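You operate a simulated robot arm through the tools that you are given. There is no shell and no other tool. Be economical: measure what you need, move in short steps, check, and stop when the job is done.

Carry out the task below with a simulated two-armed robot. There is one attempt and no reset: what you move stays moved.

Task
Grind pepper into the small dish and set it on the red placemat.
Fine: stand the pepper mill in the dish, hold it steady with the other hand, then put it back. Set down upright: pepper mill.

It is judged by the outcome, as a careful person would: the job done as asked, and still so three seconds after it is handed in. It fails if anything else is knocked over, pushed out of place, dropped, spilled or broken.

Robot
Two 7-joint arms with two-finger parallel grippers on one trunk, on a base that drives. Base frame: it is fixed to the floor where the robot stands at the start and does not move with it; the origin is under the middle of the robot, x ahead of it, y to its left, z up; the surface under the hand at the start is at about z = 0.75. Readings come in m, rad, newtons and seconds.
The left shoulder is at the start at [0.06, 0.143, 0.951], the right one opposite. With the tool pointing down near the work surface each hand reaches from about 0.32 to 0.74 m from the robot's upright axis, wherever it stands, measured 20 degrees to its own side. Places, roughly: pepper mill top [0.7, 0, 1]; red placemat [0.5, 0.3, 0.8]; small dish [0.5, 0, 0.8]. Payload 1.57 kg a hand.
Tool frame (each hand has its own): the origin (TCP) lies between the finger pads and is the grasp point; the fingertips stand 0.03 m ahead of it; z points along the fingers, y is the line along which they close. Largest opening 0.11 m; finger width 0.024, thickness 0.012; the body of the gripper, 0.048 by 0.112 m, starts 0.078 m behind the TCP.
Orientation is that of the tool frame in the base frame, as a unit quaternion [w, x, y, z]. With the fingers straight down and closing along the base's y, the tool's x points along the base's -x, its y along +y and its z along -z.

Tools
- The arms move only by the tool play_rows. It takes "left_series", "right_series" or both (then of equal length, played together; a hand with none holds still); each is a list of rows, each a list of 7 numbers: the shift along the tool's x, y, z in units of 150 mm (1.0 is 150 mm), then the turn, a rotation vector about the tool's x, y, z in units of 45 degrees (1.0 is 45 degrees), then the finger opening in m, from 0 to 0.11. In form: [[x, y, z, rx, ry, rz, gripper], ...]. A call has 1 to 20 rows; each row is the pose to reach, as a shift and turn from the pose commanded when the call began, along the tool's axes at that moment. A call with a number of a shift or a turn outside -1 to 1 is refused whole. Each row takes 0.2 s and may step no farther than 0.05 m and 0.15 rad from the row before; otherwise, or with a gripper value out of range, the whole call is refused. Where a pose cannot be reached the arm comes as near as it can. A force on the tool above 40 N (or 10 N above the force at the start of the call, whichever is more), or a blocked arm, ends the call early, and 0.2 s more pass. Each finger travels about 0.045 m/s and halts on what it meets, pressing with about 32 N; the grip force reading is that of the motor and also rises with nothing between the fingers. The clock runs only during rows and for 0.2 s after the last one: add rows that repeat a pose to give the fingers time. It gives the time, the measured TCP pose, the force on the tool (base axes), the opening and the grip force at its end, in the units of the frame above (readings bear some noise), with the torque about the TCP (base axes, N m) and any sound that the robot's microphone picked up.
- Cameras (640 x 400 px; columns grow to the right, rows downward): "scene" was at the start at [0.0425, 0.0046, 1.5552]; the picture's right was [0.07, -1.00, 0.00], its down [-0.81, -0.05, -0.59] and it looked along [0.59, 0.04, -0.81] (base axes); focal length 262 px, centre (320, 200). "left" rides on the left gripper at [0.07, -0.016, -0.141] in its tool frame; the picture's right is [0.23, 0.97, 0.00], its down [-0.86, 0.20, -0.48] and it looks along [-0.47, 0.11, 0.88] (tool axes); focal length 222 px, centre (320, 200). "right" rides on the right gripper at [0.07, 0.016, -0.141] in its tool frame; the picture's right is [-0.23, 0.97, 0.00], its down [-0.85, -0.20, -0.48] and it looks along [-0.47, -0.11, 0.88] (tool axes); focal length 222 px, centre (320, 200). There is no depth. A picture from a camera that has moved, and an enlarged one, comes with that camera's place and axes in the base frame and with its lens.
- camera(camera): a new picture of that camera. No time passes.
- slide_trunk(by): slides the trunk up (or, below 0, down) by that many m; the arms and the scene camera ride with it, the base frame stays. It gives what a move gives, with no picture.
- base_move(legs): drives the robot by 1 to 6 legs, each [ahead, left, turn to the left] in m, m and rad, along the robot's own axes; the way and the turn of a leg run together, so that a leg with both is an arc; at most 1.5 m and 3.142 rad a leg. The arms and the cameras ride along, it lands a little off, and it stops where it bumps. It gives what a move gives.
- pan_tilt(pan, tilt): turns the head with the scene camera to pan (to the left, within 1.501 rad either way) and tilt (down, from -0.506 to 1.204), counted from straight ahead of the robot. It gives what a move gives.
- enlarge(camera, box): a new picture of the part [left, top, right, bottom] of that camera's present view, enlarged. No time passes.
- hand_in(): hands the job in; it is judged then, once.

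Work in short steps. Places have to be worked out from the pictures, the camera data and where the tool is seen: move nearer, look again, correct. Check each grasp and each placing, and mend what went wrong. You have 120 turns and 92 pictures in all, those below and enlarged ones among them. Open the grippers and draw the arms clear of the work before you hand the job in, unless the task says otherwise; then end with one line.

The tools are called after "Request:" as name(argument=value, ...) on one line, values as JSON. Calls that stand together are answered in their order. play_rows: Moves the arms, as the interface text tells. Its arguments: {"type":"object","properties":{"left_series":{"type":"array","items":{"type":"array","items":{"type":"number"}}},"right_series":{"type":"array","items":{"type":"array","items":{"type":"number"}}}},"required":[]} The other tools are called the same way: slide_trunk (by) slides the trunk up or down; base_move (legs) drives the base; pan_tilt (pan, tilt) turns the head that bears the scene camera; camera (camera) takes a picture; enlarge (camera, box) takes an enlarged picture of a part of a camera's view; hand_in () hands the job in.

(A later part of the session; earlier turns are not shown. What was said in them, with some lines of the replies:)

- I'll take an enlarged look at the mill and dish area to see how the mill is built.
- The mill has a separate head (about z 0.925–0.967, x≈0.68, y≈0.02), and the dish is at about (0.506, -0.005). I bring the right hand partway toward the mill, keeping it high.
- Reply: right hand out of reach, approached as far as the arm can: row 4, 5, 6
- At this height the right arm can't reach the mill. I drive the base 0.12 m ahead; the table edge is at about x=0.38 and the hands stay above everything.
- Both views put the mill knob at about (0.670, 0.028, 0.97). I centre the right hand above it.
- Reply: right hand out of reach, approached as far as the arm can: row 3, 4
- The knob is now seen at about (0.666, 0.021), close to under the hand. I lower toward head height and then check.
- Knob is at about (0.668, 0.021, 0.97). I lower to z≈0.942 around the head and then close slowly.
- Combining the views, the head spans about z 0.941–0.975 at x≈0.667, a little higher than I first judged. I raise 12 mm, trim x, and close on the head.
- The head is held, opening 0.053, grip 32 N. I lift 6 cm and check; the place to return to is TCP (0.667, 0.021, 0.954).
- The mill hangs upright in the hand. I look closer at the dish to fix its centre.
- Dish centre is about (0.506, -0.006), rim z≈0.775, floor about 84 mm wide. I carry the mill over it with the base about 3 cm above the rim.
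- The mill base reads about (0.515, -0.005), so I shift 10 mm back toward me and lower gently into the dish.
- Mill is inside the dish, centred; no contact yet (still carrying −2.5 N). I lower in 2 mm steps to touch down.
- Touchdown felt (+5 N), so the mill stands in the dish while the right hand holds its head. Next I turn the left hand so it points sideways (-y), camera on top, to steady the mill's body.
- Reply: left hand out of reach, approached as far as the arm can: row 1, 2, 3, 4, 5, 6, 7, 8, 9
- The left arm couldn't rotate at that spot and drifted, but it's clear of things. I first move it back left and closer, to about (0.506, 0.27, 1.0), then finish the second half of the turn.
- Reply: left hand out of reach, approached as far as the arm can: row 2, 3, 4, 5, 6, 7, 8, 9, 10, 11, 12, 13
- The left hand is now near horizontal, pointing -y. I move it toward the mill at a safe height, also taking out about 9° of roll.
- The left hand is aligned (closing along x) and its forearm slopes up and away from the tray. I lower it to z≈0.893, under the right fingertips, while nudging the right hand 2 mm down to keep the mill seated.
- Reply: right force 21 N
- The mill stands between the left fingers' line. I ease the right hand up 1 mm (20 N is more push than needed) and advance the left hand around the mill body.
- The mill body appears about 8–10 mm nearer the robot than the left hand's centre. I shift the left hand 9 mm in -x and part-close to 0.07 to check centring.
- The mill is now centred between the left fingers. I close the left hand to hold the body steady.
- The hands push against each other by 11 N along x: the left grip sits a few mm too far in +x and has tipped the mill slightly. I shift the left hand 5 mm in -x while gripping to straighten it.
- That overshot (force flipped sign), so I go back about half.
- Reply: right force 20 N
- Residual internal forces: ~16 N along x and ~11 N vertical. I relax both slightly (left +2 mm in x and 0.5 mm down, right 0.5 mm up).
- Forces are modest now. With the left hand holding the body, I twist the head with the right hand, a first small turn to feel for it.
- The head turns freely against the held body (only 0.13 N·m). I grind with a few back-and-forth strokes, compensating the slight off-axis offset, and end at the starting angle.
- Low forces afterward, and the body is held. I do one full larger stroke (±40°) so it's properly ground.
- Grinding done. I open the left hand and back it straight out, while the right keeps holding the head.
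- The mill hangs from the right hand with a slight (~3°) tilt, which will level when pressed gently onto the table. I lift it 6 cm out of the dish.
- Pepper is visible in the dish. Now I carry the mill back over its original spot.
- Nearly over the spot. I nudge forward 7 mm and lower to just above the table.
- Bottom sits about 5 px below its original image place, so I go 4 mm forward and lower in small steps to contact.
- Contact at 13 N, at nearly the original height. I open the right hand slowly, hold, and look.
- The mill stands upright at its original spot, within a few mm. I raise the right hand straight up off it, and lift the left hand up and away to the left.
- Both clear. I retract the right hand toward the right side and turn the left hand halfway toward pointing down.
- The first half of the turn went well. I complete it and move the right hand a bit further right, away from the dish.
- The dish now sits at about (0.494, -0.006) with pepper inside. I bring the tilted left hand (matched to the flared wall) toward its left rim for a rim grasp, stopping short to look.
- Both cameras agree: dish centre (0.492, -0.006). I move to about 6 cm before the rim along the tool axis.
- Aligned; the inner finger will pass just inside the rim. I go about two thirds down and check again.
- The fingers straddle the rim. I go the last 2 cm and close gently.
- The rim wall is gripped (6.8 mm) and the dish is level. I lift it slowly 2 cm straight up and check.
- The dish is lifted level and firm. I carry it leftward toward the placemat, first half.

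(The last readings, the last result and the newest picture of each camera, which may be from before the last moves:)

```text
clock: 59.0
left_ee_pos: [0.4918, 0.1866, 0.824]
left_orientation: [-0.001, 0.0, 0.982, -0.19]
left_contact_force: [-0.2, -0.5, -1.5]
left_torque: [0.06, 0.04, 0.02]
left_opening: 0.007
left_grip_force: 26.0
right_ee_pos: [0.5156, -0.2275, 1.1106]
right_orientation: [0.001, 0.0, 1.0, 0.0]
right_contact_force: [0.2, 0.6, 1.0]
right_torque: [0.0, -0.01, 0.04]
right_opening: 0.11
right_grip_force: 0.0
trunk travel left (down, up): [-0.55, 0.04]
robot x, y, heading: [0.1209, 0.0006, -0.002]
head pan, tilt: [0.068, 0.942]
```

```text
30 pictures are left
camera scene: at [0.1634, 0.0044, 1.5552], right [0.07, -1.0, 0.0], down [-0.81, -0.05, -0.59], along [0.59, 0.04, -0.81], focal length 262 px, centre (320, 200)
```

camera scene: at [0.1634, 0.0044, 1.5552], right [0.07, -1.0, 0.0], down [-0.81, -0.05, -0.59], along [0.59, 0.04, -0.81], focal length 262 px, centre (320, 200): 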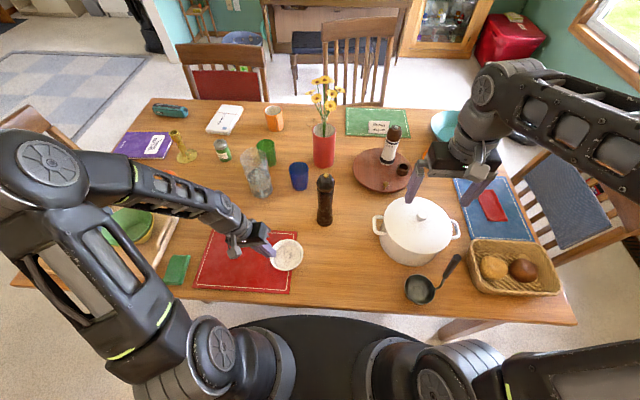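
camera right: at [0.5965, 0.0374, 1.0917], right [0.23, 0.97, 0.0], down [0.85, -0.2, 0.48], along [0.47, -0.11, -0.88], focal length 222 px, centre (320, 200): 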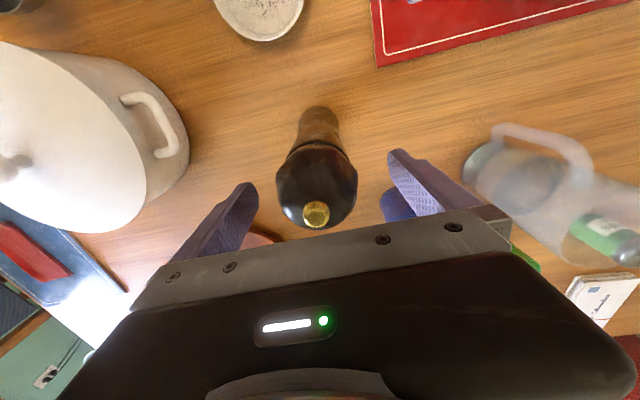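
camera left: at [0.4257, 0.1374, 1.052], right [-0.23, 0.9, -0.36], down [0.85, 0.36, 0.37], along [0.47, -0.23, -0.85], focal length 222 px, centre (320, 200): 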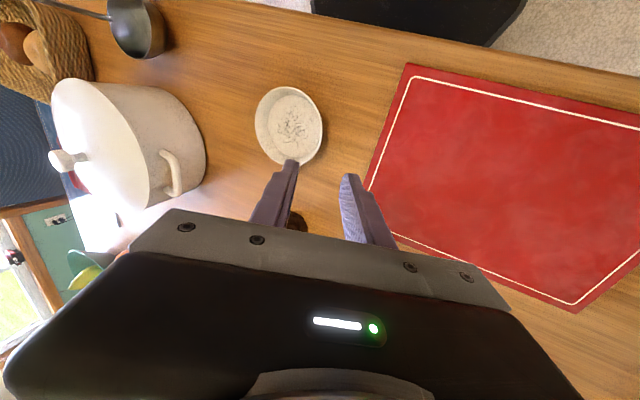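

The dish is level over the mat's right edge. I carry it the remaining 13 cm to the mat's centre.

Request:
play_rows(left_series=[[0, 0.12, -0.048, 0, 0, 0, 0.0], [0, 0.24, -0.096, 0, 0, 0, 0.0], [0, 0.36, -0.144, 0, 0, 0, 0.0], [0, 0.48, -0.192, 0, 0, 0, 0.0], [0, 0.6, -0.24, 0, 0, 0, 0.0], [0, 0.71, -0.288, 0, 0, 0, 0.0], [0, 0.816, -0.33, 0, 0, 0, 0.0], [0, 0.816, -0.33, 0, 0, 0, 0.0]])

Request:
enlarge(camera="scene", box=[170, 200, 330, 310])

Request:
camera(camera="left")

```text
clock: 60.8
left_ee_pos: [0.4925, 0.3169, 0.8231]
left_orientation: [0.0, 0.0, 0.982, -0.19]
left_contact_force: [0.0, 0.3, -0.1]
left_torque: [0.09, -0.01, 0.0]
left_opening: 0.0065
left_grip_force: 26.5
right_ee_pos: [0.5162, -0.228, 1.111]
right_orientation: [0.0, 0.0, 1.0, -0.001]
right_contact_force: [0.4, 0.3, 0.4]
right_torque: [0.0, 0.0, -0.05]
right_opening: 0.1099
right_grip_force: 0.1
trunk travel left (down, up): [-0.55, 0.04]
robot x, y, heading: [0.1219, -0.0011, 0.002]
head pan, tilt: [0.068, 0.942]
```

```text
3.64 times, centred on (250, 255) of scene
camera zoom: at [0.1633, 0.0044, 1.5552], right [0.07, -1.0, 0.0], down [-0.81, -0.05, -0.59], along [0.59, 0.04, -0.81], focal length 951 px, centre (574, 0)
```

zoom: 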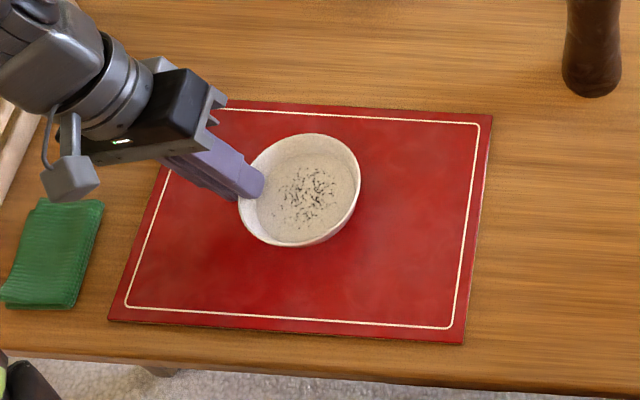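

```text
28 pictures are left
camera left: at [0.423, 0.3554, 0.9621], right [-0.23, 0.9, -0.36], down [0.85, 0.36, 0.37], along [0.47, -0.23, -0.85], focal length 222 px, centre (320, 200)
```

left: 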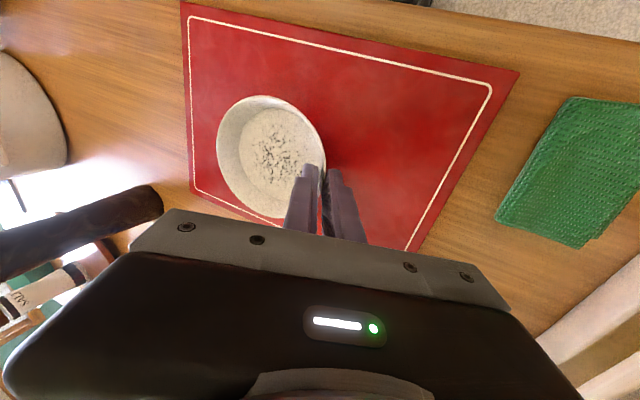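

Well within the mat. I lower it to just above the mat.

Request:
play_rows(left_series=[[0, 0.02, 0.05, 0, 0, 0, 0.0], [0, 0.04, 0.1, 0, 0, 0, 0.0], [0, 0.06, 0.148, 0, 0, 0, 0.0], [0, 0.06, 0.148, 0, 0, 0, 0.0]])

```text
clock: 61.8
left_ee_pos: [0.4926, 0.317, 0.8003]
left_orientation: [0.002, 0.0, 0.982, -0.19]
left_contact_force: [-0.1, -0.2, -1.3]
left_torque: [0.02, 0.0, 0.02]
left_opening: 0.0067
left_grip_force: 26.4
right_ee_pos: [0.5168, -0.2277, 1.1102]
right_orientation: [-0.001, 0.0, 1.0, 0.0]
right_contact_force: [0.1, 0.9, 0.5]
right_torque: [0.01, -0.01, -0.01]
right_opening: 0.1101
right_grip_force: 0.0
trunk travel left (down, up): [-0.55, 0.04]
robot x, y, heading: [0.1215, -0.0004, -0.003]
head pan, tilt: [0.068, 0.942]
```

Still hanging; I lower in ~1 mm steps looking for contact.

Request:
play_rows(left_series=[[0, 0.003, 0.007, 0, 0, 0, 0.0], [0, 0.006, 0.014, 0, 0, 0, 0.0], [0, 0.008, 0.02, 0, 0, 0, 0.0], [0, 0.008, 0.02, 0, 0, 0, 0.0]])

```text
clock: 62.8
left_ee_pos: [0.4925, 0.3178, 0.7985]
left_orientation: [0.003, -0.001, 0.982, -0.188]
left_contact_force: [-0.8, 6.2, 19.3]
left_torque: [-0.08, 0.03, 0.03]
left_opening: 0.0066
left_grip_force: 26.6
right_ee_pos: [0.515, -0.2276, 1.112]
right_orientation: [0.001, 0.001, 1.0, 0.001]
right_contact_force: [0.0, -0.2, 0.3]
right_torque: [-0.01, 0.0, 0.03]
right_opening: 0.1101
right_grip_force: 0.1
trunk travel left (down, up): [-0.55, 0.04]
robot x, y, heading: [0.121, 0.0039, -0.001]
head pan, tilt: [0.068, 0.942]
```

Contact, 19 N. I back off 1.5 mm, open slowly, and then look before withdrawing.

Request:
play_rows(left_series=[[0, -0.004, -0.009, 0, 0, 0, 0.0], [0, -0.004, -0.009, 0, 0, 0, 0.01], [0, -0.004, -0.009, 0, 0, 0, 0.016], [0, -0.004, -0.009, 0, 0, 0, 0.024], [0, -0.004, -0.009, 0, 0, 0, 0.032], [0, -0.004, -0.009, 0, 0, 0, 0.034], [0, -0.004, -0.009, 0, 0, 0, 0.034]])

Request:
enlarge(camera="left", box=[200, 50, 440, 210])

```text
clock: 64.4
left_ee_pos: [0.4924, 0.3172, 0.7996]
left_orientation: [0.0, 0.0, 0.982, -0.189]
left_contact_force: [-0.3, 0.0, 0.0]
left_torque: [-0.02, -0.02, 0.0]
left_opening: 0.0341
left_grip_force: 0.0
right_ee_pos: [0.5155, -0.2278, 1.1109]
right_orientation: [0.0, 0.0, 1.0, -0.001]
right_contact_force: [0.0, -0.3, 0.7]
right_torque: [0.01, -0.04, 0.04]
right_opening: 0.1098
right_grip_force: 0.0
trunk travel left (down, up): [-0.55, 0.04]
robot x, y, heading: [0.1224, 0.0001, -0.003]
head pan, tilt: [0.068, 0.942]
```

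```text
2.50 times, centred on (320, 130) of left
camera zoom: at [0.4231, 0.3554, 0.937], right [-0.23, 0.9, -0.36], down [0.85, 0.36, 0.37], along [0.47, -0.23, -0.85], focal length 555 px, centre (320, 375)
```

zoom: 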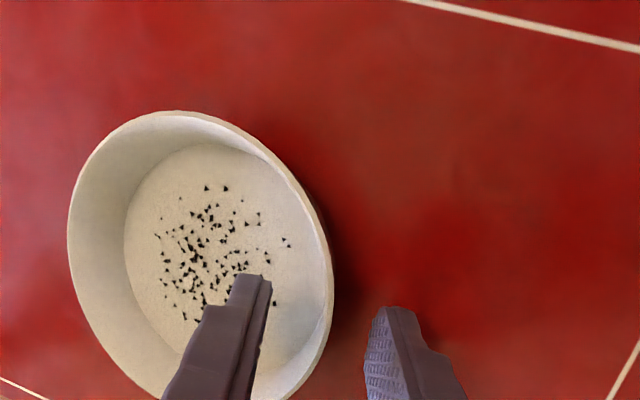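

The dish is released and flat. I withdraw the left hand straight back along its own axis.

Request:
play_rows(left_series=[[0, 0, -0.1, 0, 0, 0, 0.034], [0, 0, -0.25, 0, 0, 0, 0.034], [0, 0, -0.45, 0, 0, 0, 0.034], [0, 0, -0.7, 0, 0, 0, 0.034], [0, 0, -0.95, 0, 0, 0, 0.05], [0, 0, -1.0, 0, 0, 0, 0.08], [0, 0, -1.0, 0, 0, 0, 0.11], [0, 0, -1.0, 0, 0, 0, 0.11], [0, 0, -1.0, 0, 0, 0, 0.11]])

Request:
camera(camera="scene")

Request:
enlarge(camera="scene", box=[170, 150, 410, 310])

```text
clock: 66.4
left_ee_pos: [0.4926, 0.375, 0.9394]
left_orientation: [0.0, 0.0, 0.982, -0.19]
left_contact_force: [0.5, 0.2, 0.0]
left_torque: [0.04, -0.02, -0.05]
left_opening: 0.1102
left_grip_force: 0.0
right_ee_pos: [0.5168, -0.2276, 1.1117]
right_orientation: [0.0, 0.0, 1.0, 0.0]
right_contact_force: [-1.0, 1.0, 0.1]
right_torque: [-0.02, -0.02, 0.01]
right_opening: 0.1098
right_grip_force: 0.1
trunk travel left (down, up): [-0.55, 0.04]
robot x, y, heading: [0.1211, 0.0038, 0.003]
head pan, tilt: [0.068, 0.942]
```

```text
26 pictures are left
camera scene: at [0.1632, 0.0046, 1.5552], right [0.07, -1.0, 0.0], down [-0.81, -0.05, -0.59], along [0.59, 0.04, -0.81], focal length 262 px, centre (320, 200)
```

scene: 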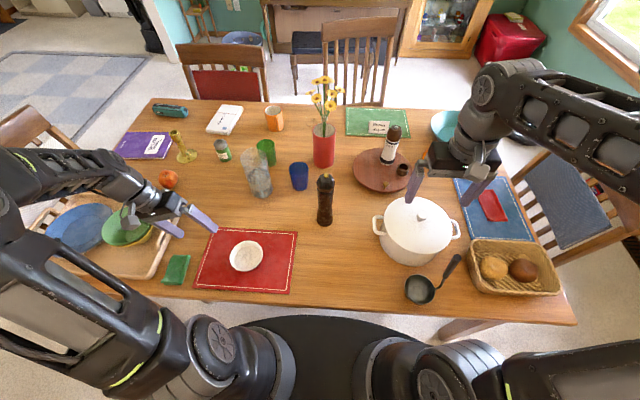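

```text
2.50 times, centred on (290, 230) of scene
camera zoom: at [0.1632, 0.0046, 1.5552], right [0.07, -1.0, 0.0], down [-0.81, -0.05, -0.59], along [0.59, 0.04, -0.81], focal length 654 px, centre (395, 125)
```

zoom: 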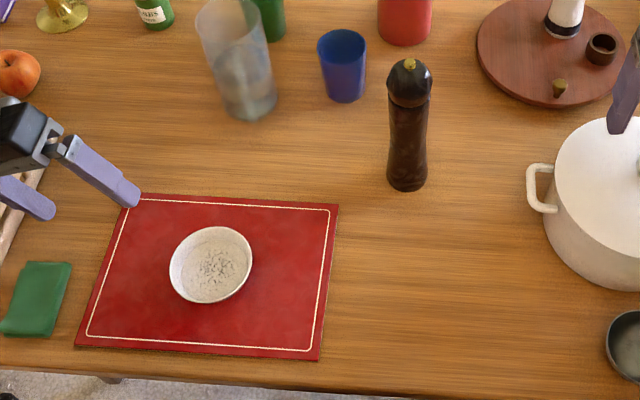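

Dish with pepper is on the placemat, the mill is upright at its place, and nothing else has moved. I raise the left hand a bit more to be well clear.

Request:
play_rows(left_series=[[0, -0.08, -0.2, 0, 0, 0, 0.11], [0, -0.16, -0.4, 0, 0, 0, 0.11], [0, -0.24, -0.6, 0, 0, 0, 0.11], [0, -0.24, -0.6, 0, 0, 0, 0.11]])

Request:
camera(camera="scene")

```text
clock: 67.4
left_ee_pos: [0.4927, 0.374, 1.0356]
left_orientation: [0.0, 0.0, 0.982, -0.19]
left_contact_force: [0.1, -0.4, 0.2]
left_torque: [-0.02, 0.02, -0.04]
left_opening: 0.1102
left_grip_force: 0.0
right_ee_pos: [0.5159, -0.2269, 1.11]
right_orientation: [0.0, 0.001, 1.0, 0.0]
right_contact_force: [-0.3, 0.4, -0.6]
right_torque: [0.0, 0.01, -0.02]
right_opening: 0.1101
right_grip_force: 0.1
trunk travel left (down, up): [-0.55, 0.04]
robot x, y, heading: [0.1172, -0.0009, -0.001]
head pan, tilt: [0.068, 0.942]
```

```text
24 pictures are left
camera scene: at [0.1635, 0.0048, 1.5552], right [0.07, -1.0, 0.0], down [-0.81, -0.05, -0.59], along [0.59, 0.04, -0.81], focal length 262 px, centre (320, 200)
```

scene: 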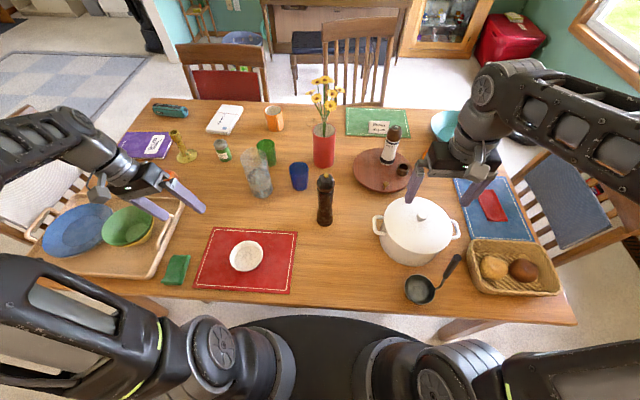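

Everything is in place and both arms are clear, so I hand in.

Request:
hand_in()

```text
The job is handed in.
```

I ground pepper into the small dish, set the dish on the red placemat, and put the pepper mill back upright at its original spot; both hands are open and clear, and nothing else was disturbed.
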